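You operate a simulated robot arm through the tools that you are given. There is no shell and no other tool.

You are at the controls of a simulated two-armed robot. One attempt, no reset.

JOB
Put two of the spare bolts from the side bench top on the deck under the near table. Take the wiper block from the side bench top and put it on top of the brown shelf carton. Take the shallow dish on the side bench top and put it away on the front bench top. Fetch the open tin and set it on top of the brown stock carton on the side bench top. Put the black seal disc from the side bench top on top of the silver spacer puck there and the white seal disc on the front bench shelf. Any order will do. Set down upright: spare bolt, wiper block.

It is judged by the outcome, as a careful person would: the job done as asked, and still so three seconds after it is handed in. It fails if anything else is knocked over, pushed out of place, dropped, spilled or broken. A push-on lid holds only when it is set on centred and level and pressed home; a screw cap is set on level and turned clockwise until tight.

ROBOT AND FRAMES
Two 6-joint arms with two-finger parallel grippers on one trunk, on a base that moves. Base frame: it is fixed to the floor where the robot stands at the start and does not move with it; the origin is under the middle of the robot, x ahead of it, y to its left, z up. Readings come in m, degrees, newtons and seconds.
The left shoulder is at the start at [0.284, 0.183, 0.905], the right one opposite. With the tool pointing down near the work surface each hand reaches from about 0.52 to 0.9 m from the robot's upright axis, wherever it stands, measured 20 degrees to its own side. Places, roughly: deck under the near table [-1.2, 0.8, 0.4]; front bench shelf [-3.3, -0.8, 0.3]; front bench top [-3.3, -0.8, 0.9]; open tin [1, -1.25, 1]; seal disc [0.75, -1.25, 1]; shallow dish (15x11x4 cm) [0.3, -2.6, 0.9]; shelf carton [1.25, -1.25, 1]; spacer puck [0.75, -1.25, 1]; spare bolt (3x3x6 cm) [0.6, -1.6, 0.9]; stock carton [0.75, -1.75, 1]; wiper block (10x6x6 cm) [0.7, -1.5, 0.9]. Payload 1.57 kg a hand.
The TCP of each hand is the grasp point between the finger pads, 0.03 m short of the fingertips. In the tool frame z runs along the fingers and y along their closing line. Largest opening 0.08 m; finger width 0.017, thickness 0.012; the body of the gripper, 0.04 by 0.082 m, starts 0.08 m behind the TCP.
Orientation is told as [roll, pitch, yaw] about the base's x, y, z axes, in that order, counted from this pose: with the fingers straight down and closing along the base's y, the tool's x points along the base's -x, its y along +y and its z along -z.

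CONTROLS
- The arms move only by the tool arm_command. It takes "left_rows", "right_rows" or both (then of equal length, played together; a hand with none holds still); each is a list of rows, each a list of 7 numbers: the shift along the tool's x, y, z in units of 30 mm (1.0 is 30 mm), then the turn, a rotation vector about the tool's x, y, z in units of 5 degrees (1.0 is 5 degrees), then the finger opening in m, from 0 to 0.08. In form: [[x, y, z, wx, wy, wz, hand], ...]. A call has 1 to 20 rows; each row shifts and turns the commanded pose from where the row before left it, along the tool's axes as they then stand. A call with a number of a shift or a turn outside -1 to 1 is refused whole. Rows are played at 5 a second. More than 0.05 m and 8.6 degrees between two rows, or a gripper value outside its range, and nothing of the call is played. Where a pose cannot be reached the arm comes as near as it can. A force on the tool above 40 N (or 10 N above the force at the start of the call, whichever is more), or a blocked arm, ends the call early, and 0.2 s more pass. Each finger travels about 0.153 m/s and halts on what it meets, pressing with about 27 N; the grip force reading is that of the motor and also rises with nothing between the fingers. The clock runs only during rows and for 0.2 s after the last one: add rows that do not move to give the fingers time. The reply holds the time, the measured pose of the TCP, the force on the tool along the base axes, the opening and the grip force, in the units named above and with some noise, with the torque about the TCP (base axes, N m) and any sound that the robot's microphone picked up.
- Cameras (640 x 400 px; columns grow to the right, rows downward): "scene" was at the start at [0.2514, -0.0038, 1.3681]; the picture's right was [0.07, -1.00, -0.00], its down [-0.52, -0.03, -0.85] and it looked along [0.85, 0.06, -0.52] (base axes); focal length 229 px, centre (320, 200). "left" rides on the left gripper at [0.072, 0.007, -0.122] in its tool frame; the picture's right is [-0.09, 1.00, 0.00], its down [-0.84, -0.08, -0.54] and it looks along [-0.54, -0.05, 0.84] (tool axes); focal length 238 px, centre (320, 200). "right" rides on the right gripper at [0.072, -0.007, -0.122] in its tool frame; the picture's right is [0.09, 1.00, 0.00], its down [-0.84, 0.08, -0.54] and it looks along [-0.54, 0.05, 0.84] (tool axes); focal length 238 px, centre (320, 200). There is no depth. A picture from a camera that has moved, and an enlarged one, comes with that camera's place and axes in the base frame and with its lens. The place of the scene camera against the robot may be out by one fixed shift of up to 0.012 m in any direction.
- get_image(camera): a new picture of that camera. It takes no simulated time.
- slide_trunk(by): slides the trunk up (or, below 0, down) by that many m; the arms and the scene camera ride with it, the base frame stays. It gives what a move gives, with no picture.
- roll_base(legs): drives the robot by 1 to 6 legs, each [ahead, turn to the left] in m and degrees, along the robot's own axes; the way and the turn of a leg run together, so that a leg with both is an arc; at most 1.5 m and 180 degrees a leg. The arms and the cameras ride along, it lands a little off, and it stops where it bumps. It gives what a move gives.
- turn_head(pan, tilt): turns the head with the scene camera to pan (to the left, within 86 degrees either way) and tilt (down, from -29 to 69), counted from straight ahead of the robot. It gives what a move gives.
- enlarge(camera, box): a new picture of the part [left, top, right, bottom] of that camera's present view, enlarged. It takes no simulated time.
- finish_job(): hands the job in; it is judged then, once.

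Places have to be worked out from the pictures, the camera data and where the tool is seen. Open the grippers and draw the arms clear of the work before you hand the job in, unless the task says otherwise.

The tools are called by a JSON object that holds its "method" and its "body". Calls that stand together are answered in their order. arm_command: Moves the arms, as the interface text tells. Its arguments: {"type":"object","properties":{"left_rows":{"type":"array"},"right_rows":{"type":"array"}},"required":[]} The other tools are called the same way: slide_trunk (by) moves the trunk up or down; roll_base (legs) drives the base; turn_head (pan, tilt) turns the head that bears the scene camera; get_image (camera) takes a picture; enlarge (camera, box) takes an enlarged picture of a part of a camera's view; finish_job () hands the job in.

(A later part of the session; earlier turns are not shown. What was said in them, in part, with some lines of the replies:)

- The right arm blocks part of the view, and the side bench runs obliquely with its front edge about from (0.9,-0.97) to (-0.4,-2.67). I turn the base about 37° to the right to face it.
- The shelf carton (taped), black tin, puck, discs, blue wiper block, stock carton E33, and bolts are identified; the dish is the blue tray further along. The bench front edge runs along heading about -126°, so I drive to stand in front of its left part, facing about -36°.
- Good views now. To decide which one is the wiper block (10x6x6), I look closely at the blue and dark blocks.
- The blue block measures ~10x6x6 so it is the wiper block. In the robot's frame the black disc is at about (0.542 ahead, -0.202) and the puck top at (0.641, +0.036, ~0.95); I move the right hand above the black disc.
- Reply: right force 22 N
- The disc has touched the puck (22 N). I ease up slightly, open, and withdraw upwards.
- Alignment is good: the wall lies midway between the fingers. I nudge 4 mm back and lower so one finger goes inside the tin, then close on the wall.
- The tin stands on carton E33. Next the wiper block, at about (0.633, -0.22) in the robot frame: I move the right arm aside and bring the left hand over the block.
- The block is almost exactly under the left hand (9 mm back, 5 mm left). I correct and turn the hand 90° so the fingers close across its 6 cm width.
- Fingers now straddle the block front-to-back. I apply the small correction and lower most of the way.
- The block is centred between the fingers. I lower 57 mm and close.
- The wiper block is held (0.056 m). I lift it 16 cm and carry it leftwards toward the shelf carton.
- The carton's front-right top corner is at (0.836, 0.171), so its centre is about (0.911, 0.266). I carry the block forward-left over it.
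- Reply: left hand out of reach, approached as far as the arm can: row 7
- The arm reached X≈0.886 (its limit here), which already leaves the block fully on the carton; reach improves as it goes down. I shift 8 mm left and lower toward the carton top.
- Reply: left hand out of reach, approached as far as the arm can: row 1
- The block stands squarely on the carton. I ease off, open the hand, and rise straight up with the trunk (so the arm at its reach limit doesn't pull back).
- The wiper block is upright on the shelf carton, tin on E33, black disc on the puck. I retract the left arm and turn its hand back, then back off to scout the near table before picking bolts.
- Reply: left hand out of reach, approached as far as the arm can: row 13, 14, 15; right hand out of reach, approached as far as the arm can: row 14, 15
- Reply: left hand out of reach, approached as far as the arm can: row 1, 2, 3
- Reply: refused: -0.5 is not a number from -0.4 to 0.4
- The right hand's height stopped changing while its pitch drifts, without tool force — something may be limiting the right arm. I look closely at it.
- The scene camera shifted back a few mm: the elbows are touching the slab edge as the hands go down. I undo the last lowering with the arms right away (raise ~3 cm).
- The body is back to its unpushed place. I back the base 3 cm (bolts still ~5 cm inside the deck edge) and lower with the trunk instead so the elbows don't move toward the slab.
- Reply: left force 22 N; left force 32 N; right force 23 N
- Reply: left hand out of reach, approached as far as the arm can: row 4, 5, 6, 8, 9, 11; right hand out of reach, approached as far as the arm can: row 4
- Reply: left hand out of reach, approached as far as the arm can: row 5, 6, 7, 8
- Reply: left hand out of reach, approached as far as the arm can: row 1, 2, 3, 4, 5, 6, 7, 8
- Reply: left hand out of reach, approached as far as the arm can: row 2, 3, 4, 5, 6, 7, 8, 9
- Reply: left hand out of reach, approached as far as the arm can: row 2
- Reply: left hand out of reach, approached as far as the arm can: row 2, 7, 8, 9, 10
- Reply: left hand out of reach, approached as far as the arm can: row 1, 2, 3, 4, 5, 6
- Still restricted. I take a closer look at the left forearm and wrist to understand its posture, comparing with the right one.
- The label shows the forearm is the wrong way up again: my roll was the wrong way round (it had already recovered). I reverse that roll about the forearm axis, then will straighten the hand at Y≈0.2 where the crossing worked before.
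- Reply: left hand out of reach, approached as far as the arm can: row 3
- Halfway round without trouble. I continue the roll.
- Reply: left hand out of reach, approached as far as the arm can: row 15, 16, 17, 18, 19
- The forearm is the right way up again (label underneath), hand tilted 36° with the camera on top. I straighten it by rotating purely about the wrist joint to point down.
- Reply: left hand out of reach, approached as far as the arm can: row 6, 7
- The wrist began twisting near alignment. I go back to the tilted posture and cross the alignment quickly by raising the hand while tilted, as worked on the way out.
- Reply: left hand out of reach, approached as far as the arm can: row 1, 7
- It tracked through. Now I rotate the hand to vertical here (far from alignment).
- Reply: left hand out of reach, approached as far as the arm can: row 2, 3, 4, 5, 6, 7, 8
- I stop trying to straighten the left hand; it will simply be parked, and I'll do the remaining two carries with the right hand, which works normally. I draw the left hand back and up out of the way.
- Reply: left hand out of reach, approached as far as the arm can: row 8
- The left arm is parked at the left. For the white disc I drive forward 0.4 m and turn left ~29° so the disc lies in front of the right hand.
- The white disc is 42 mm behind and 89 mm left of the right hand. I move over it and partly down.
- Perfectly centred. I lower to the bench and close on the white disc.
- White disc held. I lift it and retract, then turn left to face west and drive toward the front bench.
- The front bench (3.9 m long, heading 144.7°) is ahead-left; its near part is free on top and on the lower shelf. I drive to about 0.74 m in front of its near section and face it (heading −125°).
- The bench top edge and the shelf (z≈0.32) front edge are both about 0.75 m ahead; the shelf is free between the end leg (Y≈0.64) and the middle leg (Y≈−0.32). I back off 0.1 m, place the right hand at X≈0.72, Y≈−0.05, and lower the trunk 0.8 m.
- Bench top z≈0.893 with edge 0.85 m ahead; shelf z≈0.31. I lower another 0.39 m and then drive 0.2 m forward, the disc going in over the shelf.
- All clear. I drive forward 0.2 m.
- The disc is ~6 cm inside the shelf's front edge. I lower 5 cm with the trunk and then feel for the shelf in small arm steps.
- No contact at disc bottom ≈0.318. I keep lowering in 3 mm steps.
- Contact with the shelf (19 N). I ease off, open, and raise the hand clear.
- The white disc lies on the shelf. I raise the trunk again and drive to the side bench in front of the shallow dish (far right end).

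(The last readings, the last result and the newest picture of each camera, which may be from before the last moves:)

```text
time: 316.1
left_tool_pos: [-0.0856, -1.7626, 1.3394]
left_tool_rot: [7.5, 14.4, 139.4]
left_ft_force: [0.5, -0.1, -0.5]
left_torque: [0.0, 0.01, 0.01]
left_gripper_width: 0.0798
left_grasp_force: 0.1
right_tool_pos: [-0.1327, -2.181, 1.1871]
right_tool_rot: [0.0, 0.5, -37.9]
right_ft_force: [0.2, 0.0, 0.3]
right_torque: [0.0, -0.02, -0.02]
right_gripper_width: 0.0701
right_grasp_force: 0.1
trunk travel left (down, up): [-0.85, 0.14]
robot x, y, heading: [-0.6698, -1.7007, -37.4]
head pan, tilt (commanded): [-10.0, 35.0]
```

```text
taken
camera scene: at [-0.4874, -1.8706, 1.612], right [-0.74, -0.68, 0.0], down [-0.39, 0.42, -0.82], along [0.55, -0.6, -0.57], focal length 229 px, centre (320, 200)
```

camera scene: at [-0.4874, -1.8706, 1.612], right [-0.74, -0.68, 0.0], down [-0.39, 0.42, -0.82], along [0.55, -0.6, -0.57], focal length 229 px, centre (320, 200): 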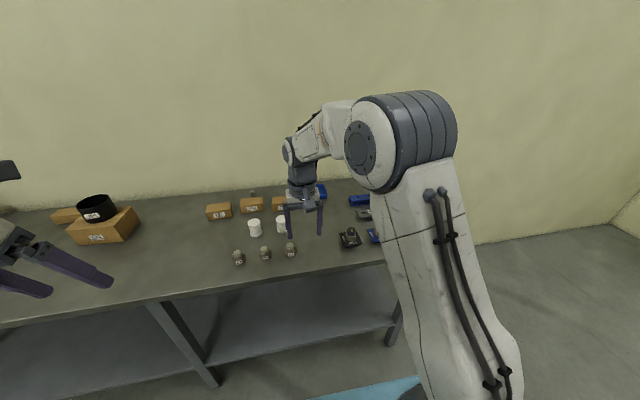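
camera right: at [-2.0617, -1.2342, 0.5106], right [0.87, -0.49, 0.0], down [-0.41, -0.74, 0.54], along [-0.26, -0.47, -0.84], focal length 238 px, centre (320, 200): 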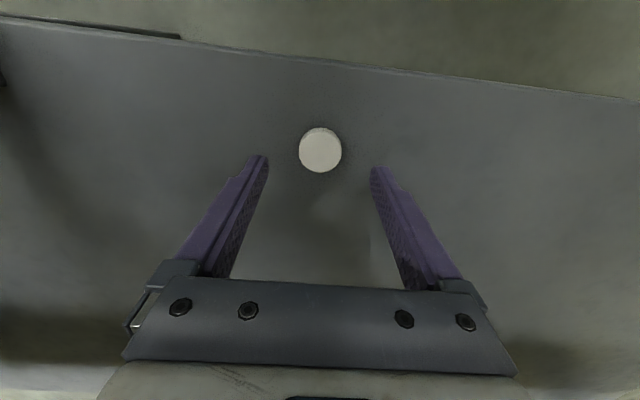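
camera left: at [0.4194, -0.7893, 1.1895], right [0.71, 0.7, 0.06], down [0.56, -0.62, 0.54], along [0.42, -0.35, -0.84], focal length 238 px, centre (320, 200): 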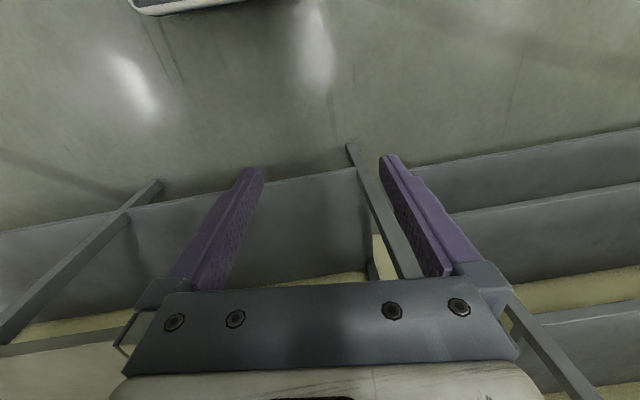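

I drive 0.34 m forward to the bench and look with the wrist camera.

{"method": "roll_base", "body": {"legs": [[0.34, 0]]}}

{"method": "get_image", "body": {"camera": "right"}}

{"method": "turn_head", "body": {"pan": -5, "tilt": 42}}

{"method": "get_image", "body": {"camera": "scene"}}

```text
time: 318.3
left_tool_pos: [0.1904, -1.9725, 1.3399]
left_tool_rot: [7.6, 14.4, 139.5]
left_ft_force: [-0.3, -0.2, -0.5]
left_torque: [-0.01, -0.03, -0.01]
left_gripper_width: 0.0799
left_grasp_force: 0.0
right_tool_pos: [0.1466, -2.3905, 1.1882]
right_tool_rot: [0.0, 0.5, -37.6]
right_ft_force: [-0.4, 0.2, 0.3]
right_torque: [-0.03, -0.03, 0.01]
right_gripper_width: 0.0698
right_grasp_force: 0.0
trunk travel left (down, up): [-0.85, 0.14]
robot x, y, heading: [-0.3978, -1.9124, -37.2]
head pan, tilt (commanded): [-10.0, 35.0]
```

```text
taken
camera right: at [0.0861, -2.3537, 1.3104], right [0.54, 0.84, 0.0], down [0.71, -0.45, 0.54], along [0.45, -0.29, -0.84], focal length 238 px, centre (320, 200)
```

right: 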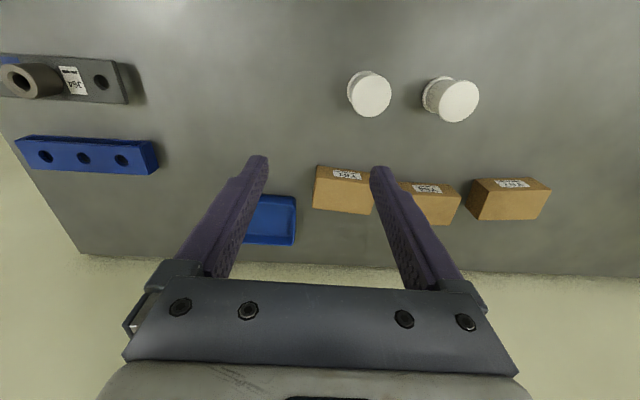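

```text
time: 319.0
left_tool_pos: [0.1914, -1.9726, 1.3393]
left_tool_rot: [7.5, 14.5, 139.4]
left_ft_force: [-0.3, -0.9, 0.2]
left_torque: [0.02, 0.03, -0.01]
left_gripper_width: 0.0801
left_grasp_force: 0.0
right_tool_pos: [0.1453, -2.3917, 1.1882]
right_tool_rot: [0.0, 0.5, -37.7]
right_ft_force: [0.4, 0.4, 0.1]
right_torque: [0.0, 0.04, -0.03]
right_gripper_width: 0.0703
right_grasp_force: 0.0
trunk travel left (down, up): [-0.85, 0.14]
robot x, y, heading: [-0.3926, -1.914, -37.3]
head pan, tilt (commanded): [-5.0, 42.0]
```

```text
taken
camera scene: at [-0.2078, -2.0732, 1.6016], right [-0.67, -0.74, 0.0], down [-0.49, 0.45, -0.74], along [0.55, -0.5, -0.67], focal length 229 px, centre (320, 200)
```

scene: 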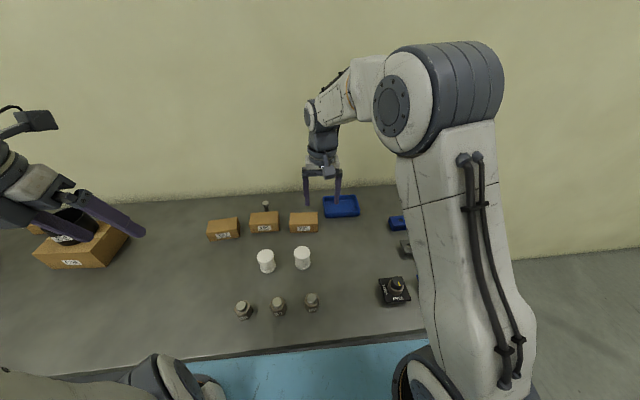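

The dish is a blue tray, about 15 cm wide across and 12 cm deep, with its near rim at X≈0.885 and centre at (0.945, −0.16). I move the hand in line with it for a clearer look.

{"method": "arm_command", "body": {"right_rows": [[-0.4, -0.9, 0.5, 0, 0, 0, 0.08], [-0.4, -0.9, 0.5, 0, 0, 0, 0.08], [-0.4, -0.9, 0.5, 0, 0, 0, 0.08], [-0.4, -0.9, 0.5, 0, 0, 0, 0.08], [0, 0, 0, 0, 0, 0, 0.08]]}}

{"method": "get_image", "body": {"camera": "right"}}

{"method": "enlarge", "body": {"camera": "right", "box": [240, 160, 400, 290]}}

```text
time: 320.2
left_tool_pos: [0.1906, -1.9726, 1.3396]
left_tool_rot: [7.5, 14.4, 139.5]
left_ft_force: [0.6, 0.0, -0.7]
left_torque: [-0.01, 0.0, 0.04]
left_gripper_width: 0.0801
left_grasp_force: 0.1
right_tool_pos: [0.1193, -2.5081, 1.1265]
right_tool_rot: [0.0, 0.4, -37.7]
right_ft_force: [0.0, -0.3, -0.3]
right_torque: [0.01, -0.03, -0.01]
right_gripper_width: 0.0798
right_grasp_force: 0.0
trunk travel left (down, up): [-0.85, 0.14]
robot x, y, heading: [-0.3944, -1.915, -37.2]
head pan, tilt (commanded): [-5.0, 42.0]
```

```text
taken
camera right: at [0.0588, -2.4708, 1.2492], right [0.54, 0.84, 0.0], down [0.71, -0.45, 0.54], along [0.45, -0.29, -0.84], focal length 238 px, centre (320, 200)
```

right: 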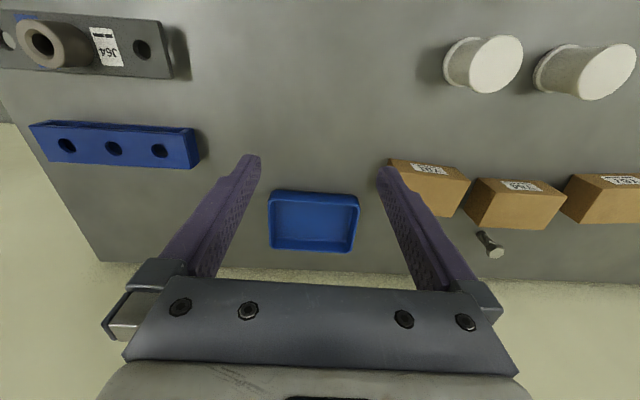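

```text
3.08 times, centred on (320, 225) of right
camera zoom: at [0.0588, -2.4708, 1.2492], right [0.54, 0.84, 0.0], down [0.71, -0.45, 0.54], along [0.45, -0.29, -0.84], focal length 733 px, centre (320, 123)
```

zoom: 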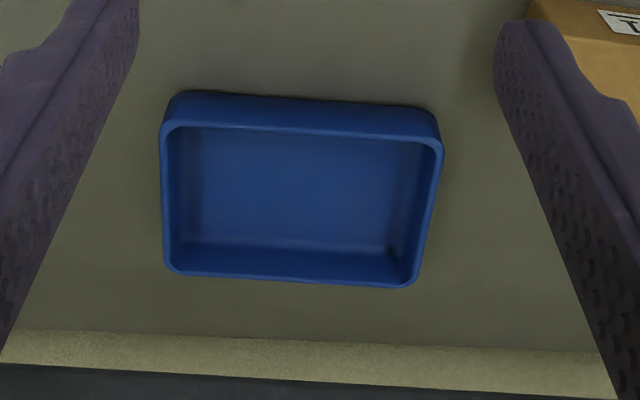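

The tray is empty with vertical walls, aligned with the hand; its near wall is 0.133 m ahead. I come 2.5 cm closer and turn the right hand 90° so the fingers close fore-aft on the near wall.

{"method": "roll_base", "body": {"legs": [[0.025, 0]]}}

{"method": "arm_command", "body": {"right_rows": [[0, 0, 0, 0, 0, -1, 0.08], [0, 0, 0, 0, 0, -1, 0.08], [0, 0, 0, 0, 0, -1, 0.08], [0, 0, 0, 0, 0, -1, 0.08], [0, 0, 0, 0, 0, -1, 0.08], [0, 0, 0, 0, 0, -1, 0.08], [0, 0, 0, 0, 0, -1, 0.08], [0, 0, 0, 0, 0, -1, 0.08], [0, 0, 0, 0, 0, -1, 0.08], [0, 0, 0, 0, 0, -1, 0.08], [0, 0, 0, 0, 0, -1, 0.08], [0, 0, 0, 0, 0, -1, 0.08], [0, 0, 0, 0, 0, -1, 0.08], [0, 0, 0, 0, 0, -1, 0.08], [0, 0, 0, 0, 0, -1, 0.08], [0, 0, 0, 0, 0, -1, 0.08], [0, 0, 0, 0, 0, -1, 0.08], [0, 0, 0, 0, 0, -1, 0.08], [0, 0, 0, 0, 0, 0, 0.08]]}}

{"method": "get_image", "body": {"camera": "right"}}

```text
time: 321.0
left_tool_pos: [0.211, -1.9876, 1.3404]
left_tool_rot: [7.5, 14.3, 139.6]
left_ft_force: [0.6, 0.5, 0.6]
left_torque: [-0.03, -0.01, -0.01]
left_gripper_width: 0.08
left_grasp_force: 0.0
right_tool_pos: [0.1398, -2.5232, 1.127]
right_tool_rot: [0.1, 0.4, -37.8]
right_ft_force: [-0.2, 0.9, -0.3]
right_torque: [-0.01, -0.03, 0.01]
right_gripper_width: 0.08
right_grasp_force: 0.1
trunk travel left (down, up): [-0.85, 0.14]
robot x, y, heading: [-0.3686, -1.9266, -36.9]
head pan, tilt (commanded): [-5.0, 42.0]
```

```text
time: 325.0
left_tool_pos: [0.2119, -1.9875, 1.3387]
left_tool_rot: [7.5, 14.4, 139.6]
left_ft_force: [-0.5, 0.8, -0.6]
left_torque: [-0.04, 0.0, -0.03]
left_gripper_width: 0.08
left_grasp_force: 0.1
right_tool_pos: [0.1394, -2.5218, 1.1283]
right_tool_rot: [0.5, 0.0, 52.4]
right_ft_force: [-0.6, -0.9, 0.0]
right_torque: [0.01, 0.01, 0.01]
right_gripper_width: 0.08
right_grasp_force: 0.1
trunk travel left (down, up): [-0.85, 0.14]
robot x, y, heading: [-0.3708, -1.9308, -37.3]
head pan, tilt (commanded): [-5.0, 42.0]
```

```text
taken
camera right: at [0.102, -2.5849, 1.2487], right [-0.85, 0.53, 0.01], down [0.45, 0.71, 0.54], along [0.28, 0.46, -0.84], focal length 238 px, centre (320, 200)
```

right: 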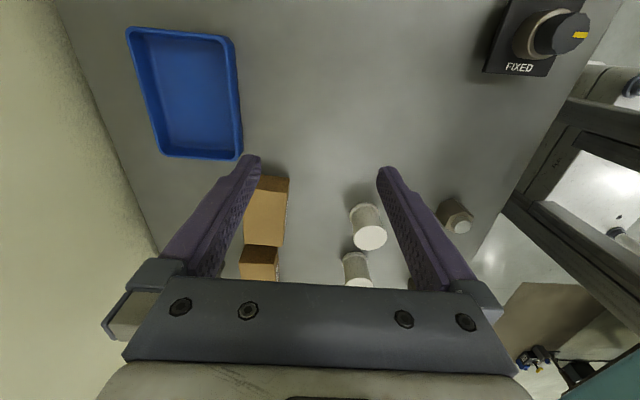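

The near wall is ~0.10 m ahead of the fingers' centre and laterally centred. I move forward and down to just above the rim.

{"method": "arm_command", "body": {"right_rows": [[0.02, -0.85, 0.7, 0, 0, 0, 0.08], [0.02, -0.85, 0.7, 0, 0, 0, 0.08], [0.02, -0.85, 0.7, 0, 0, 0, 0.08], [0.02, -0.85, 0.7, 0, 0, 0, 0.08], [0, 0, 0.6, 0, 0, 0, 0.08], [0, 0, 0, 0, 0, 0, 0.08]]}}

{"method": "get_image", "body": {"camera": "right"}}

{"method": "enlarge", "body": {"camera": "scene", "box": [280, 150, 420, 250]}}

```text
time: 326.4
left_tool_pos: [0.2116, -1.987, 1.3388]
left_tool_rot: [7.5, 14.4, 139.6]
left_ft_force: [0.2, 0.0, 0.4]
left_torque: [0.01, 0.01, -0.03]
left_gripper_width: 0.0803
left_grasp_force: 0.1
right_tool_pos: [0.2187, -2.589, 1.0249]
right_tool_rot: [0.4, -0.1, 52.4]
right_ft_force: [0.0, -0.3, -0.7]
right_torque: [0.0, 0.02, 0.0]
right_gripper_width: 0.0802
right_grasp_force: 0.0
trunk travel left (down, up): [-0.85, 0.14]
robot x, y, heading: [-0.3722, -1.9262, -37.5]
head pan, tilt (commanded): [-5.0, 42.0]
```

```text
taken
camera right: at [0.1811, -2.6509, 1.1469], right [-0.84, 0.54, 0.01], down [0.45, 0.71, 0.54], along [0.28, 0.46, -0.84], focal length 238 px, centre (320, 200)
```

right: 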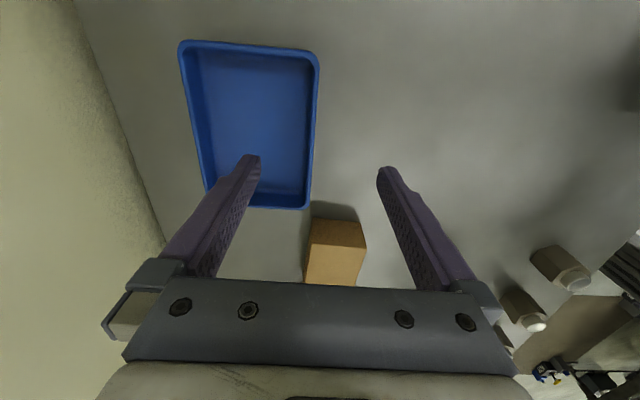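

```text
4.00 times, centred on (350, 200) of scene
camera zoom: at [-0.1873, -2.0886, 1.6016], right [-0.67, -0.74, 0.0], down [-0.5, 0.45, -0.74], along [0.55, -0.5, -0.67], focal length 917 px, centre (200, 200)
```

zoom: 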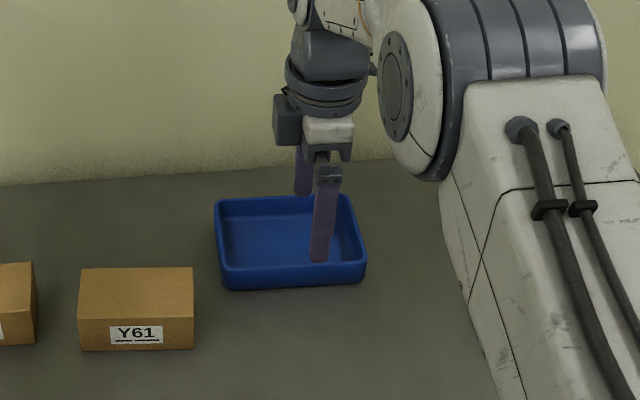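

The wall is 8.5 mm ahead of the finger centre; I correct and lower so that one finger is inside and one outside the near wall.

{"method": "arm_command", "body": {"right_rows": [[0, -0.28, 0.3, 0, 0, 0, 0.08], [0, 0, 0.7, 0, 0, 0, 0.08], [0, 0, 0.7, 0, 0, 0, 0.08], [0, 0, 0.6, 0, 0, 0, 0.08], [0, 0, 0.35, 0, 0, 0, 0.08], [0, 0, 0, 0, 0, 0, 0.08]]}}

{"method": "get_image", "body": {"camera": "right"}}

{"method": "enlarge", "body": {"camera": "scene", "box": [290, 160, 410, 250]}}

```text
time: 327.8
left_tool_pos: [0.2117, -1.9885, 1.3389]
left_tool_rot: [7.4, 14.3, 139.6]
left_ft_force: [0.5, 0.2, -0.1]
left_torque: [-0.02, 0.01, 0.03]
left_gripper_width: 0.08
left_grasp_force: 0.1
right_tool_pos: [0.2244, -2.592, 0.9452]
right_tool_rot: [0.4, 0.1, 52.3]
right_ft_force: [0.4, 1.0, 0.1]
right_torque: [0.0, 0.01, -0.03]
right_gripper_width: 0.0801
right_grasp_force: 0.1
trunk travel left (down, up): [-0.85, 0.14]
robot x, y, heading: [-0.3717, -1.9275, -37.1]
head pan, tilt (commanded): [-5.0, 42.0]
```

```text
taken
camera right: at [0.1873, -2.6538, 1.0673], right [-0.84, 0.54, 0.01], down [0.45, 0.71, 0.54], along [0.29, 0.46, -0.84], focal length 238 px, centre (320, 200)
```

right: 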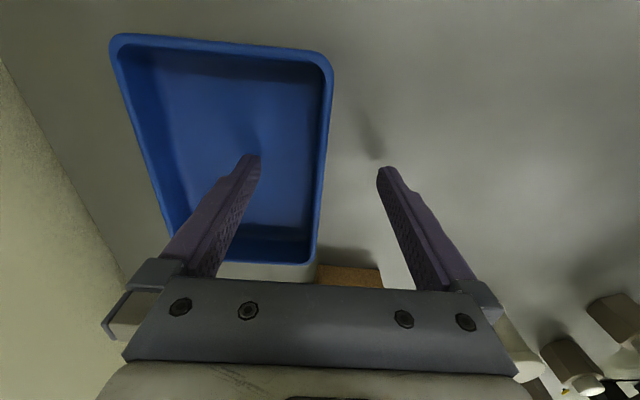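

```text
4.44 times, centred on (350, 205) of scene
camera zoom: at [-0.1872, -2.0886, 1.6015], right [-0.67, -0.74, 0.0], down [-0.5, 0.45, -0.74], along [0.55, -0.5, -0.67], focal length 1019 px, centre (187, 178)
```

zoom: 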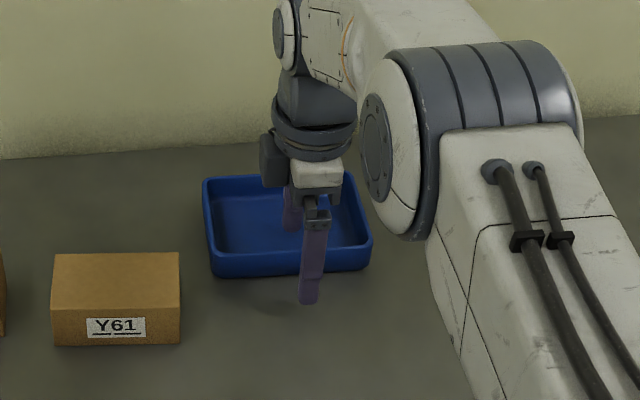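

The wall is midway between the fingers. I close on it.

{"method": "arm_command", "body": {"right_rows": [[0, 0, 0, 0, 0, 0, 0.05], [0, 0, 0, 0, 0, 0, 0.025], [0, 0, 0, 0, 0, 0, 0.0], [0, 0, 0, 0, 0, 0, 0.0], [0, 0, 0, 0, 0, 0, 0.0]]}}

{"method": "get_image", "body": {"camera": "right"}}

```text
time: 329.0
left_tool_pos: [0.2116, -1.9881, 1.3385]
left_tool_rot: [7.6, 14.4, 139.6]
left_ft_force: [-0.3, 0.1, -0.5]
left_torque: [-0.02, 0.01, -0.01]
left_gripper_width: 0.08
left_grasp_force: 0.0
right_tool_pos: [0.2253, -2.5915, 0.9456]
right_tool_rot: [0.4, -0.1, 52.2]
right_ft_force: [1.2, 0.3, 0.3]
right_torque: [-0.09, -0.11, 0.07]
right_gripper_width: 0.0047
right_grasp_force: 24.5
trunk travel left (down, up): [-0.85, 0.14]
robot x, y, heading: [-0.3748, -1.9277, -37.2]
head pan, tilt (commanded): [-5.0, 42.0]
```

```text
taken
camera right: at [0.1874, -2.6537, 1.0674], right [-0.84, 0.54, 0.01], down [0.45, 0.71, 0.54], along [0.29, 0.46, -0.84], focal length 238 px, centre (320, 200)
```

right: 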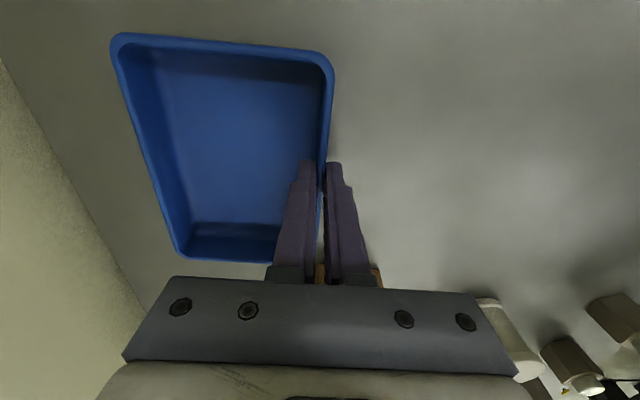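

The tray wall is gripped (4.7 mm, 24.5 N). I lift, drawing slightly back as it rises.

{"method": "arm_command", "body": {"right_rows": [[0, 0, -0.3, 0, 0, 0, 0.0], [0, 0, -0.5, 0, 0, 0, 0.0], [0, 0, -0.7, 0, 0, 0, 0.0], [0, 0, -0.7, 0, 0, 0, 0.0], [0, 0.3, -0.7, 0, 0, 0, 0.0], [0, 0.5, -0.7, 0, 0, 0, 0.0], [0, 0.7, -0.7, 0, 0, 0, 0.0], [0, 0.7, -0.7, 0, 0, 0, 0.0], [0, 0.7, -0.6, 0, 0, 0, 0.0], [0, 0, 0, 0, 0, 0, 0.0]]}}

{"method": "get_image", "body": {"camera": "right"}}

{"method": "get_image", "body": {"camera": "scene"}}

```text
time: 331.2
left_tool_pos: [0.2134, -1.9883, 1.3392]
left_tool_rot: [7.4, 14.4, 139.6]
left_ft_force: [0.8, 0.9, 0.5]
left_torque: [-0.01, -0.02, -0.01]
left_gripper_width: 0.0803
left_grasp_force: 0.1
right_tool_pos: [0.1561, -2.5377, 1.1133]
right_tool_rot: [0.4, 0.0, 52.4]
right_ft_force: [0.2, 0.1, -1.8]
right_torque: [0.05, 0.05, -0.03]
right_gripper_width: 0.0047
right_grasp_force: 25.0
trunk travel left (down, up): [-0.85, 0.14]
robot x, y, heading: [-0.3726, -1.9294, -37.1]
head pan, tilt (commanded): [-5.0, 42.0]
```

```text
taken
camera right: at [0.118, -2.5987, 1.2364], right [-0.84, 0.54, 0.01], down [0.45, 0.71, 0.54], along [0.28, 0.46, -0.84], focal length 238 px, centre (320, 200)
```

right: 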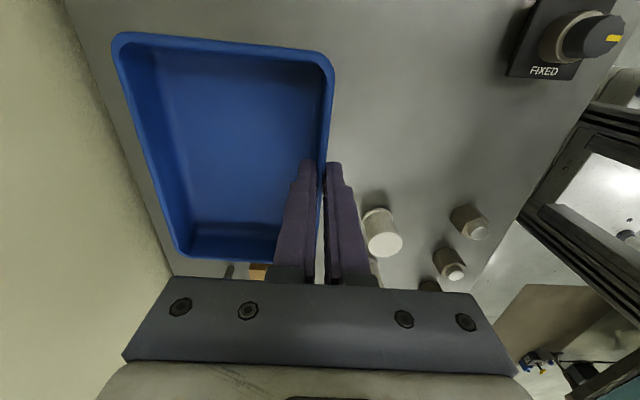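

```text
taken
camera scene: at [-0.1874, -2.0885, 1.6016], right [-0.67, -0.74, 0.0], down [-0.5, 0.45, -0.74], along [0.55, -0.5, -0.67], focal length 229 px, centre (320, 200)
```

scene: 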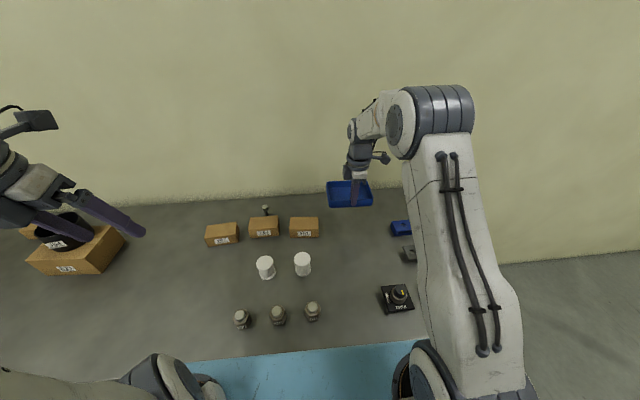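

The dish is held level. I pull the hand in, back away from the bench, reverse toward the front bench and turn to face it.

{"method": "arm_command", "body": {"right_rows": [[0, 0.7, -0.3, 0, 0, 0, 0.0], [0, 0.7, -0.3, 0, 0, 0, 0.0], [0, 0.7, -0.3, 0, 0, 0, 0.0], [0, 0.7, -0.3, 0, 0, 0, 0.0], [0, 0, 0, 0, 0, 0, 0.0]]}}

{"method": "roll_base", "body": {"legs": [[-0.45, 0], [0, -16], [-1.08, 0], [0, -71]]}}

{"method": "turn_head", "body": {"pan": 0, "tilt": 40}}

{"method": "get_image", "body": {"camera": "scene"}}

{"method": "get_image", "body": {"camera": "right"}}

```text
time: 332.4
left_tool_pos: [0.211, -1.9882, 1.3396]
left_tool_rot: [7.5, 14.4, 139.6]
left_ft_force: [0.7, -0.4, -0.4]
left_torque: [0.01, 0.01, 0.03]
left_gripper_width: 0.08
left_grasp_force: 0.1
right_tool_pos: [0.089, -2.4866, 1.1506]
right_tool_rot: [0.4, 0.0, 52.2]
right_ft_force: [0.5, -0.3, -0.7]
right_torque: [0.03, 0.07, 0.01]
right_gripper_width: 0.0046
right_grasp_force: 24.5
trunk travel left (down, up): [-0.85, 0.14]
robot x, y, heading: [-0.3722, -1.9239, -37.1]
head pan, tilt (commanded): [-5.0, 42.0]
```

```text
time: 344.4
left_tool_pos: [-1.4268, -1.3704, 1.3386]
left_tool_rot: [7.5, 14.4, 50.9]
left_ft_force: [-0.2, 0.6, 0.6]
left_torque: [0.05, -0.03, 0.0]
left_gripper_width: 0.0797
left_grasp_force: 0.0
right_tool_pos: [-1.9287, -1.2613, 1.1493]
right_tool_rot: [0.4, 0.0, -36.3]
right_ft_force: [-0.1, 0.1, -1.9]
right_torque: [0.05, -0.08, -0.01]
right_gripper_width: 0.0045
right_grasp_force: 25.1
trunk travel left (down, up): [-0.85, 0.14]
robot x, y, heading: [-1.3792, -0.7853, -126.0]
head pan, tilt (commanded): [-5.0, 42.0]
```

```text
time: 345.1
left_tool_pos: [-1.4276, -1.3713, 1.34]
left_tool_rot: [7.5, 14.4, 50.9]
left_ft_force: [-0.5, 0.4, 0.1]
left_torque: [0.0, 0.02, -0.01]
left_gripper_width: 0.0803
left_grasp_force: 0.1
right_tool_pos: [-1.9293, -1.2626, 1.1496]
right_tool_rot: [0.5, 0.0, -36.3]
right_ft_force: [0.0, 0.5, -1.5]
right_torque: [0.07, -0.08, 0.0]
right_gripper_width: 0.0044
right_grasp_force: 25.0
trunk travel left (down, up): [-0.85, 0.14]
robot x, y, heading: [-1.3796, -0.787, -125.9]
head pan, tilt (commanded): [0.0, 40.0]
```

```text
taken
camera scene: at [-1.529, -0.9924, 1.6045], right [-0.81, 0.59, 0.0], down [0.38, 0.52, -0.77], along [-0.45, -0.62, -0.64], focal length 229 px, centre (320, 200)
```

scene: 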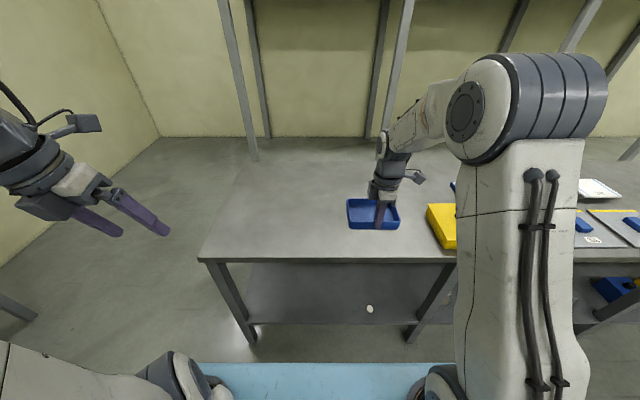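

```text
taken
camera right: at [-1.9911, -1.2263, 1.2714], right [0.52, 0.86, 0.01], down [0.72, -0.44, 0.54], along [0.47, -0.27, -0.84], focal length 238 px, centre (320, 200)
```

right: 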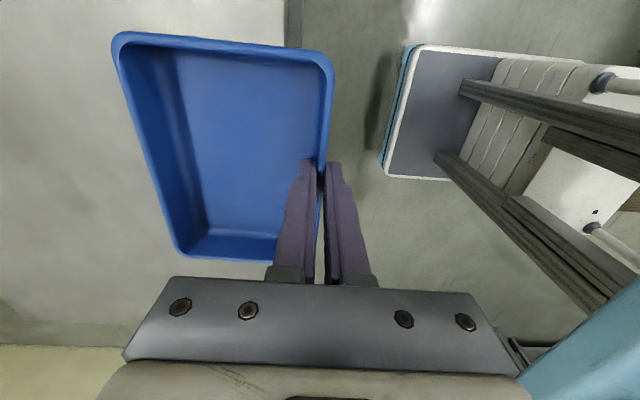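

The white disc is visible on the shelf below. The bench edge is 0.76 m ahead and the area in front of the right hand is free (yellow box begins at Y≈−0.45). I drive 0.25 m forward so the dish is well over the top.

{"method": "roll_base", "body": {"legs": [[0.25, 0]]}}

{"method": "get_image", "body": {"camera": "scene"}}

{"method": "get_image", "body": {"camera": "right"}}

```text
time: 346.9
left_tool_pos: [-1.5705, -1.5704, 1.3394]
left_tool_rot: [7.5, 14.4, 50.9]
left_ft_force: [0.8, 0.3, -0.3]
left_torque: [0.01, 0.06, 0.01]
left_gripper_width: 0.08
left_grasp_force: 0.0
right_tool_pos: [-2.0719, -1.4615, 1.1502]
right_tool_rot: [0.4, 0.0, -36.2]
right_ft_force: [0.7, -0.4, -1.5]
right_torque: [0.04, -0.01, 0.0]
right_gripper_width: 0.0043
right_grasp_force: 25.1
trunk travel left (down, up): [-0.85, 0.14]
robot x, y, heading: [-1.5262, -0.9864, -126.0]
head pan, tilt (commanded): [0.0, 40.0]
```

```text
taken
camera scene: at [-1.6733, -1.1916, 1.6045], right [-0.81, 0.59, 0.0], down [0.38, 0.52, -0.77], along [-0.45, -0.62, -0.64], focal length 229 px, centre (320, 200)
```

scene: 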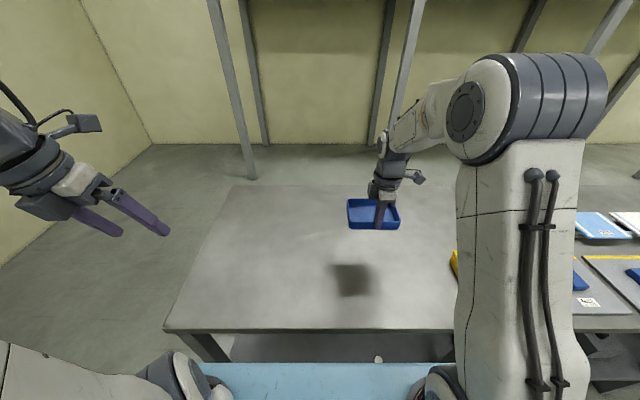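

```text
taken
camera right: at [-2.1353, -1.4259, 1.2716], right [0.51, 0.86, 0.01], down [0.72, -0.44, 0.54], along [0.47, -0.27, -0.84], focal length 238 px, centre (320, 200)
```

right: 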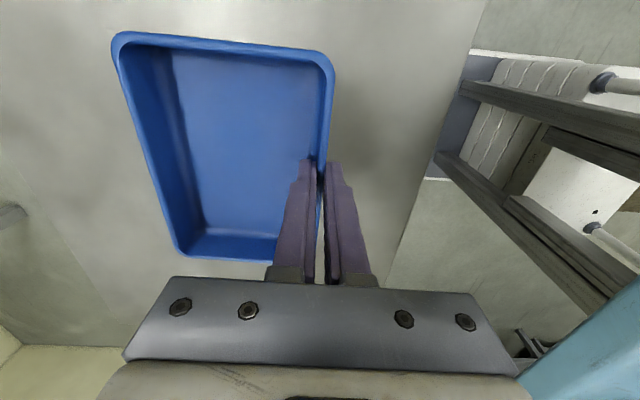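

The dish is over a free area of the bench top. I lower to about 1.5 cm above it.

{"method": "arm_command", "body": {"right_rows": [[0, 0, 0.5, 0, 0, 0, 0.0], [0, 0, 0.8, 0, 0, 0, 0.0], [0, 0, 0.8, 0, 0, 0, 0.0], [0, 0, 0.8, 0, 0, 0, 0.0], [0, 0, 0.8, 0, 0, 0, 0.0], [0, 0, 0.8, 0, 0, 0, 0.0], [0, 0, 0.8, 0, 0, 0, 0.0], [0, 0, 0.6, 0, 0, 0, 0.0], [0, 0, 0.4, 0, 0, 0, 0.0], [0, 0, 0, 0, 0, 0, 0.0]]}}

{"method": "enlarge", "body": {"camera": "scene", "box": [300, 180, 450, 320]}}

```text
time: 349.1
left_tool_pos: [-1.5699, -1.5705, 1.3393]
left_tool_rot: [7.5, 14.4, 51.0]
left_ft_force: [0.0, 0.1, 0.3]
left_torque: [-0.02, -0.03, -0.01]
left_gripper_width: 0.0799
left_grasp_force: 0.0
right_tool_pos: [-2.0719, -1.4594, 0.9615]
right_tool_rot: [0.6, 0.1, -36.4]
right_ft_force: [0.8, 0.2, -1.7]
right_torque: [0.08, -0.04, 0.03]
right_gripper_width: 0.0042
right_grasp_force: 24.9
trunk travel left (down, up): [-0.85, 0.14]
robot x, y, heading: [-1.5254, -0.9858, -126.2]
head pan, tilt (commanded): [0.0, 40.0]
```

```text
2.86 times, centred on (375, 250) of scene
camera zoom: at [-1.6735, -1.1919, 1.6045], right [-0.81, 0.59, 0.0], down [0.38, 0.52, -0.77], along [-0.45, -0.62, -0.64], focal length 655 px, centre (163, 57)
```

zoom: 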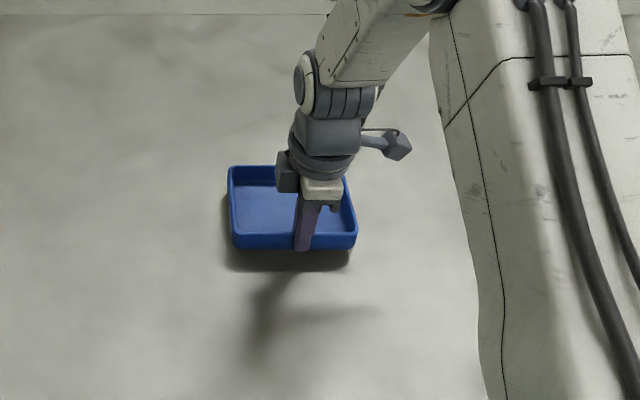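

Nearly down. I continue in 3 mm then 2 mm steps until contact.

{"method": "arm_command", "body": {"right_rows": [[0, 0, 0.15, 0, 0, 0, 0.0], [0, 0, 0.15, 0, 0, 0, 0.0], [0, 0, 0.1, 0, 0, 0, 0.0], [0, 0, 0, 0, 0, 0, 0.0]]}}

{"method": "arm_command", "body": {"right_rows": [[0, 0, 0.08, 0, 0, 0, 0.0], [0, 0, 0.08, 0, 0, 0, 0.0], [0, 0, 0, 0, 0, 0, 0.0]]}}

{"method": "arm_command", "body": {"right_rows": [[0, 0, 0.06, 0, 0, 0, 0.0], [0, 0, 0.06, 0, 0, 0, 0.0], [0, 0, 0, 0, 0, 0, 0.0]]}}

```text
time: 350.1
left_tool_pos: [-1.5705, -1.5703, 1.338]
left_tool_rot: [7.5, 14.4, 50.9]
left_ft_force: [-0.5, -0.1, -0.2]
left_torque: [0.01, 0.06, 0.0]
left_gripper_width: 0.0797
left_grasp_force: 0.1
right_tool_pos: [-2.0715, -1.46, 0.9497]
right_tool_rot: [0.3, 0.0, -36.3]
right_ft_force: [0.0, 0.5, -1.5]
right_torque: [0.04, -0.05, -0.01]
right_gripper_width: 0.0045
right_grasp_force: 25.2
trunk travel left (down, up): [-0.85, 0.14]
robot x, y, heading: [-1.5271, -0.9858, -125.7]
head pan, tilt (commanded): [0.0, 40.0]
```

```text
time: 350.9
left_tool_pos: [-1.5697, -1.5699, 1.3408]
left_tool_rot: [7.5, 14.4, 50.9]
left_ft_force: [-0.6, 0.1, -0.3]
left_torque: [-0.01, 0.0, -0.01]
left_gripper_width: 0.08
left_grasp_force: 0.0
right_tool_pos: [-2.0721, -1.4595, 0.9459]
right_tool_rot: [0.3, -0.1, -36.4]
right_ft_force: [1.1, 4.4, 20.6]
right_torque: [-0.08, 0.01, 0.04]
right_gripper_width: 0.0045
right_grasp_force: 25.2
trunk travel left (down, up): [-0.85, 0.14]
robot x, y, heading: [-1.5243, -0.9887, -125.7]
head pan, tilt (commanded): [0.0, 40.0]
```

```text
time: 351.6
left_tool_pos: [-1.5695, -1.5693, 1.3397]
left_tool_rot: [7.5, 14.5, 50.9]
left_ft_force: [0.1, 0.1, 0.4]
left_torque: [0.03, 0.02, -0.02]
left_gripper_width: 0.0801
left_grasp_force: 0.2
right_tool_pos: [-2.0714, -1.4595, 0.9429]
right_tool_rot: [0.5, -0.1, -36.3]
right_ft_force: [4.6, 4.2, 24.4]
right_torque: [-0.1, 0.02, -0.03]
right_gripper_width: 0.0045
right_grasp_force: 25.2
trunk travel left (down, up): [-0.85, 0.14]
robot x, y, heading: [-1.5202, -0.9832, -125.7]
head pan, tilt (commanded): [0.0, 40.0]
```

The dish rests on the bench top. I ease off, open, and lift straight out.

{"method": "arm_command", "body": {"right_rows": [[0, 0, -0.08, 0, 0, 0, 0.0], [0, 0, 0, 0, 0, 0, 0.02], [0, 0, 0, 0, 0, 0, 0.04], [0, 0, 0, 0, 0, 0, 0.04], [0, 0, -0.5, 0, 0, 0, 0.04], [0, 0, -0.8, 0, 0, 0, 0.04], [0, 0, -0.8, 0, 0, 0, 0.04], [0, 0, -0.9, 0, 0, 0, 0.04], [0, 0, -0.9, 0, 0, 0, 0.04], [0, 0, -0.9, 0, 0, 0, 0.04], [0, 0, 0, 0, 0, 0, 0.04]]}}

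{"method": "get_image", "body": {"camera": "right"}}

{"method": "get_image", "body": {"camera": "scene"}}

```text
time: 354.1
left_tool_pos: [-1.5706, -1.5712, 1.3392]
left_tool_rot: [7.5, 14.4, 51.0]
left_ft_force: [-0.4, -0.3, 0.2]
left_torque: [-0.03, -0.03, 0.0]
left_gripper_width: 0.0802
left_grasp_force: 0.1
right_tool_pos: [-2.0703, -1.4606, 1.0873]
right_tool_rot: [0.4, 0.0, -36.3]
right_ft_force: [-0.9, 0.6, -0.3]
right_torque: [-0.02, -0.01, 0.0]
right_gripper_width: 0.0401
right_grasp_force: 0.0
trunk travel left (down, up): [-0.85, 0.14]
robot x, y, heading: [-1.5275, -0.9883, -125.7]
head pan, tilt (commanded): [0.0, 40.0]
```

```text
taken
camera right: at [-2.1328, -1.4255, 1.2081], right [0.51, 0.86, 0.01], down [0.72, -0.44, 0.54], along [0.47, -0.27, -0.84], focal length 238 px, centre (320, 200)
```

right: 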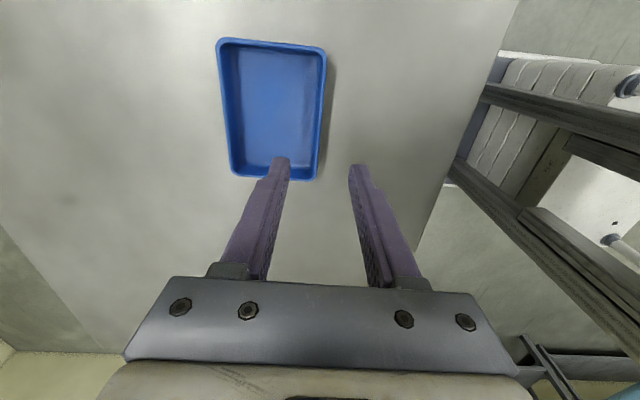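

```text
taken
camera scene: at [-1.6733, -1.1917, 1.6045], right [-0.81, 0.59, 0.0], down [0.38, 0.52, -0.77], along [-0.45, -0.62, -0.64], focal length 229 px, centre (320, 200)
```

scene: 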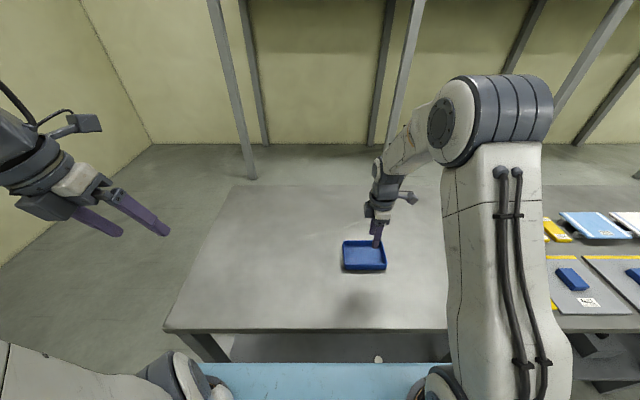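

The dish stands on the front bench top and the white disc on its shelf. I open the right hand fully, draw it in, back away, and then turn to verify the side bench from a distance.

{"method": "arm_command", "body": {"right_rows": [[0, 0.3, -0.8, 0, 0, 0, 0.08], [0, 0.3, -0.8, 0, 0, 0, 0.08], [0, 0.3, -0.8, 0, 0, 0, 0.08], [0, 0.3, -0.8, 0, 0, 0, 0.08], [0, 0, 0, 0, 0, 0, 0.08]]}}

{"method": "roll_base", "body": {"legs": [[-0.3, 0]]}}

{"method": "get_image", "body": {"camera": "scene"}}

```text
time: 355.2
left_tool_pos: [-1.5711, -1.5699, 1.3398]
left_tool_rot: [7.5, 14.4, 51.0]
left_ft_force: [-0.7, -0.6, 0.5]
left_torque: [0.03, 0.06, 0.03]
left_gripper_width: 0.0798
left_grasp_force: 0.0
right_tool_pos: [-2.0508, -1.4321, 1.1829]
right_tool_rot: [0.4, 0.0, -36.3]
right_ft_force: [0.3, 0.1, -0.3]
right_torque: [-0.03, 0.01, -0.01]
right_gripper_width: 0.0803
right_grasp_force: 0.0
trunk travel left (down, up): [-0.85, 0.14]
robot x, y, heading: [-1.5243, -0.9824, -125.9]
head pan, tilt (commanded): [0.0, 40.0]
```

```text
time: 357.3
left_tool_pos: [-1.4004, -1.3308, 1.3398]
left_tool_rot: [7.5, 14.3, 50.5]
left_ft_force: [-0.1, -0.3, 0.1]
left_torque: [0.03, -0.01, 0.02]
left_gripper_width: 0.0801
left_grasp_force: 0.1
right_tool_pos: [-1.8791, -1.1909, 1.1817]
right_tool_rot: [0.4, 0.0, -36.6]
right_ft_force: [-0.1, -0.4, -0.1]
right_torque: [0.02, 0.0, 0.02]
right_gripper_width: 0.0799
right_grasp_force: 0.1
trunk travel left (down, up): [-0.85, 0.14]
robot x, y, heading: [-1.3504, -0.7446, -126.1]
head pan, tilt (commanded): [0.0, 40.0]
```

```text
taken
camera scene: at [-1.5005, -0.9523, 1.6045], right [-0.81, 0.59, 0.0], down [0.38, 0.52, -0.77], along [-0.45, -0.62, -0.64], focal length 229 px, centre (320, 200)
```

scene: 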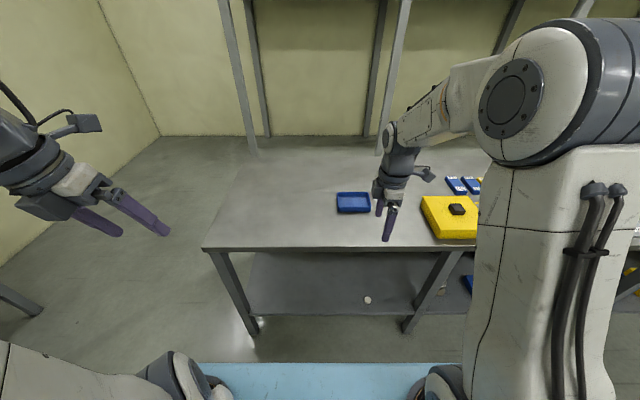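

Both items are in place on the front bench. I drive back east to check the side bench and the near-table deck.

{"method": "roll_base", "body": {"legs": [[0, 120], [1.1, 0]]}}

{"method": "turn_head", "body": {"pan": -35, "tilt": 22}}

{"method": "get_image", "body": {"camera": "scene"}}

```text
time: 367.9
left_tool_pos: [0.2698, -0.6234, 1.3389]
left_tool_rot: [7.5, 14.4, 170.4]
left_ft_force: [0.0, 0.5, 0.1]
left_torque: [0.02, 0.0, -0.01]
left_gripper_width: 0.0799
left_grasp_force: 0.1
right_tool_pos: [0.3863, -1.1089, 1.1812]
right_tool_rot: [0.4, 0.0, 83.2]
right_ft_force: [0.2, 0.2, -0.5]
right_torque: [-0.01, -0.05, 0.02]
right_gripper_width: 0.08
right_grasp_force: 0.0
trunk travel left (down, up): [-0.85, 0.14]
robot x, y, heading: [-0.2626, -0.8728, -6.3]
head pan, tilt (commanded): [0.0, 40.0]
```

```text
time: 368.9
left_tool_pos: [0.2702, -0.6234, 1.3389]
left_tool_rot: [7.5, 14.4, 170.5]
left_ft_force: [0.2, 0.2, -0.1]
left_torque: [0.02, -0.05, -0.03]
left_gripper_width: 0.08
left_grasp_force: 0.0
right_tool_pos: [0.3848, -1.1093, 1.1826]
right_tool_rot: [0.4, 0.0, 83.2]
right_ft_force: [0.3, -0.1, 0.2]
right_torque: [-0.01, 0.01, 0.0]
right_gripper_width: 0.0801
right_grasp_force: 0.1
trunk travel left (down, up): [-0.85, 0.14]
robot x, y, heading: [-0.266, -0.8697, -6.6]
head pan, tilt (commanded): [-35.0, 22.0]
```

```text
taken
camera scene: at [-0.038, -0.958, 1.6326], right [-0.66, -0.75, 0.0], down [-0.28, 0.25, -0.93], along [0.69, -0.61, -0.38], focal length 229 px, centre (320, 200)
```

scene: 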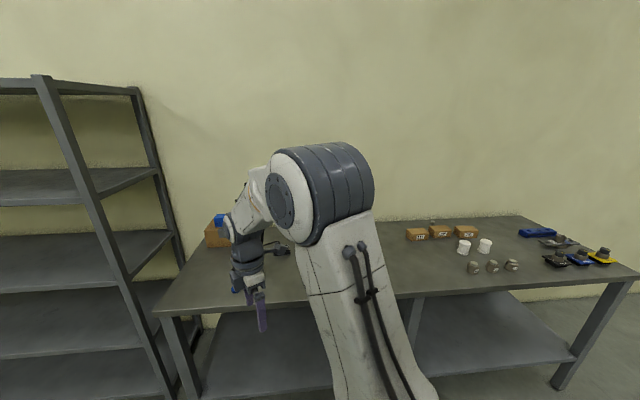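

The right arm hides part of the view; I turn the base right to face the bench.

{"method": "roll_base", "body": {"legs": [[0, -25]]}}

{"method": "turn_head", "body": {"pan": 0, "tilt": 25}}

{"method": "get_image", "body": {"camera": "scene"}}

{"method": "enlarge", "body": {"camera": "scene", "box": [210, 170, 410, 290]}}

```text
time: 370.6
left_tool_pos: [0.3242, -0.8757, 1.34]
left_tool_rot: [7.5, 14.4, 145.0]
left_ft_force: [0.4, -0.3, 0.3]
left_torque: [0.02, 0.0, 0.0]
left_gripper_width: 0.08
left_grasp_force: 0.1
right_tool_pos: [0.2208, -1.3665, 1.1841]
right_tool_rot: [0.4, 0.0, 57.6]
right_ft_force: [0.4, -0.1, 0.0]
right_torque: [-0.01, 0.02, -0.02]
right_gripper_width: 0.0801
right_grasp_force: 0.0
trunk travel left (down, up): [-0.85, 0.14]
robot x, y, heading: [-0.2624, -0.8703, -31.9]
head pan, tilt (commanded): [-35.0, 22.0]
```

```text
time: 371.6
left_tool_pos: [0.3246, -0.8769, 1.3397]
left_tool_rot: [7.5, 14.4, 144.9]
left_ft_force: [1.2, -0.4, 0.2]
left_torque: [-0.02, 0.0, 0.0]
left_gripper_width: 0.0801
left_grasp_force: 0.0
right_tool_pos: [0.2186, -1.3652, 1.1824]
right_tool_rot: [0.3, 0.1, 57.6]
right_ft_force: [0.8, 1.5, 0.4]
right_torque: [0.0, -0.02, 0.0]
right_gripper_width: 0.0799
right_grasp_force: 0.2
trunk travel left (down, up): [-0.85, 0.14]
robot x, y, heading: [-0.2604, -0.8735, -32.2]
head pan, tilt (commanded): [0.0, 25.0]
```

```text
taken
camera scene: at [-0.053, -1.0126, 1.6278], right [-0.53, -0.85, 0.0], down [-0.36, 0.22, -0.91], along [0.77, -0.48, -0.42], focal length 229 px, centre (320, 200)
```

scene: 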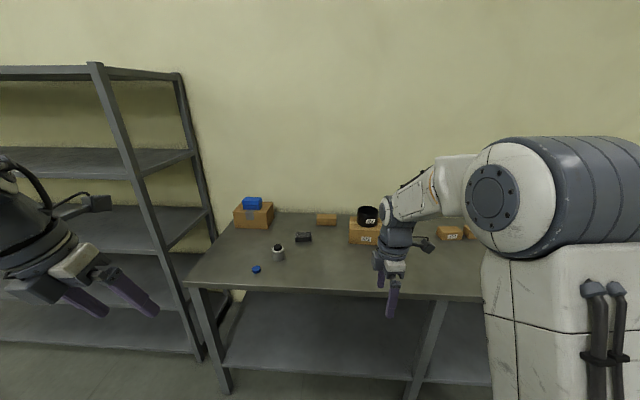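

```text
3.20 times, centred on (310, 230) of scene
camera zoom: at [-0.053, -1.0126, 1.6278], right [-0.53, -0.85, 0.0], down [-0.36, 0.22, -0.91], along [0.77, -0.48, -0.42], focal length 734 px, centre (352, 104)
```

zoom: 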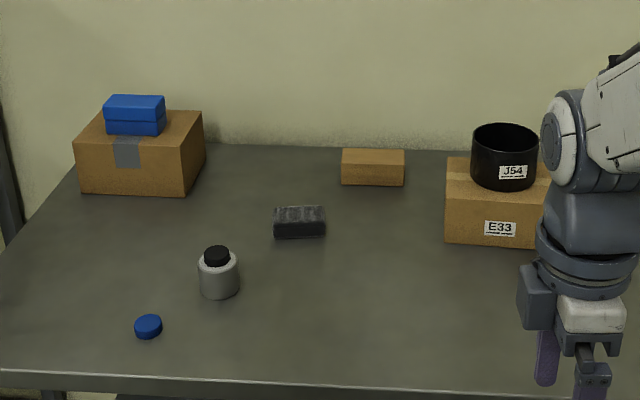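

Side bench is as wanted: block on shelf carton, tin on E33, black disc on puck. I turn to check the bolts under the near table, lowering the trunk for a better view.

{"method": "roll_base", "body": {"legs": [[0, 147]]}}

{"method": "slide_trunk", "body": {"by": -0.3}}

{"method": "turn_head", "body": {"pan": 0, "tilt": 25}}

{"method": "get_image", "body": {"camera": "scene"}}

```text
time: 378.2
left_tool_pos: [-0.7666, -0.5724, 1.3397]
left_tool_rot: [7.5, 14.4, -65.0]
left_ft_force: [0.9, -0.8, 0.3]
left_torque: [-0.02, 0.02, -0.01]
left_gripper_width: 0.0804
left_grasp_force: 0.0
right_tool_pos: [-0.4316, -0.2023, 1.1823]
right_tool_rot: [0.5, -0.1, -152.3]
right_ft_force: [0.1, 0.8, 0.2]
right_torque: [-0.01, -0.01, -0.02]
right_gripper_width: 0.08
right_grasp_force: 0.1
trunk travel left (down, up): [-0.85, 0.14]
robot x, y, heading: [-0.2615, -0.8668, 117.8]
head pan, tilt (commanded): [0.0, 25.0]
```

```text
time: 381.2
left_tool_pos: [-0.7661, -0.5718, 1.0397]
left_tool_rot: [7.5, 14.5, -65.1]
left_ft_force: [0.0, 0.7, 0.2]
left_torque: [0.03, -0.02, 0.02]
left_gripper_width: 0.0799
left_grasp_force: 0.0
right_tool_pos: [-0.4314, -0.2018, 0.8834]
right_tool_rot: [0.3, 0.1, -152.3]
right_ft_force: [0.0, 0.7, 0.4]
right_torque: [-0.03, 0.03, 0.01]
right_gripper_width: 0.0801
right_grasp_force: 0.0
trunk travel left (down, up): [-0.55, 0.44]
robot x, y, heading: [-0.2627, -0.8728, 117.9]
head pan, tilt (commanded): [0.0, 25.0]
```

```text
time: 381.8
left_tool_pos: [-0.7675, -0.5721, 1.0405]
left_tool_rot: [7.5, 14.4, -65.1]
left_ft_force: [0.0, -0.2, 0.7]
left_torque: [0.0, 0.01, 0.01]
left_gripper_width: 0.08
left_grasp_force: 0.1
right_tool_pos: [-0.4315, -0.2025, 0.883]
right_tool_rot: [0.4, 0.0, -152.3]
right_ft_force: [0.8, 0.0, 0.3]
right_torque: [0.01, 0.02, -0.02]
right_gripper_width: 0.0801
right_grasp_force: 0.0
trunk travel left (down, up): [-0.55, 0.44]
robot x, y, heading: [-0.2647, -0.8718, 117.8]
head pan, tilt (commanded): [0.0, 25.0]
```

```text
taken
camera scene: at [-0.3847, -0.6556, 1.3278], right [0.88, 0.47, 0.0], down [0.2, -0.37, -0.91], along [-0.42, 0.8, -0.42], focal length 229 px, centre (320, 200)
```

scene: 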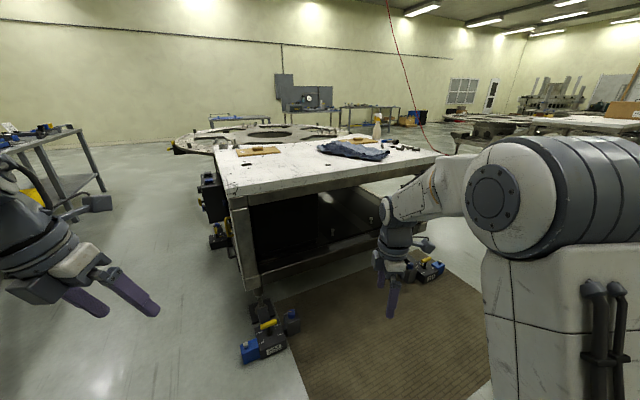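

I enlarge the deck area to see the bolts.

{"method": "enlarge", "body": {"camera": "scene", "box": [240, 170, 400, 290]}}

```text
3.33 times, centred on (320, 230) of scene
camera zoom: at [-0.3847, -0.6556, 1.3278], right [0.88, 0.47, 0.0], down [0.2, -0.37, -0.91], along [-0.42, 0.8, -0.42], focal length 764 px, centre (320, 100)
```

zoom: 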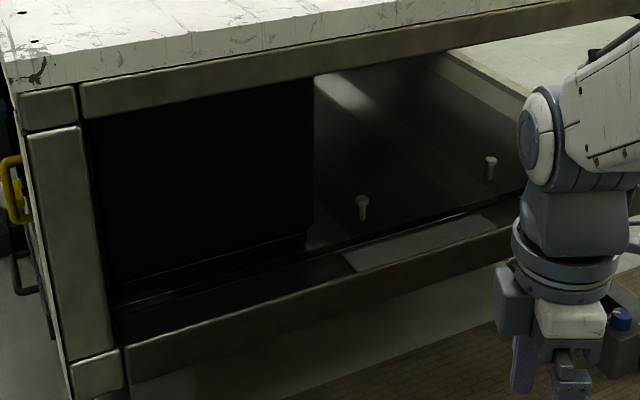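

Both bolts stand upright on the deck. Everything is placed, both grippers are open and the arms are clear of all work, so I hand the job in.

{"method": "finish_job", "body": {}}

```text
The job is handed in.
```

I finished all the placements and handed the job in; the result of the judging has not come back to me. I checked each placement by camera from a distance before handing in.

| Item | Where it is now |
|---|---|
| Two spare bolts | Standing upright on the deck under the near table |
| Wiper block | Upright on top of the brown shelf carton |
| Shallow dish | On the front bench top, near its closer end |
| Open tin (J54) | On top of the brown stock carton (E33) |
| Black seal disc | On top of the silver spacer puck, about centred |
| White seal disc | On the front bench shelf, about 6 cm in from its front edge |

- **Elbow contact at the near table:** while I lowered the bolts, the robot's elbows appear to have touched the edge of the table top, and the robot's body was pushed back a few millimetres. I backed off at once. I saw no sign that the table moved or anything fell, and I placed the bolts after that.
- **Left arm:** its wrist twisted into a posture I could not straighten. I parked it clear and did the last two carries, the white disc and the dish, with the right hand only.

Both grippers are open and the arms are clear of the work.
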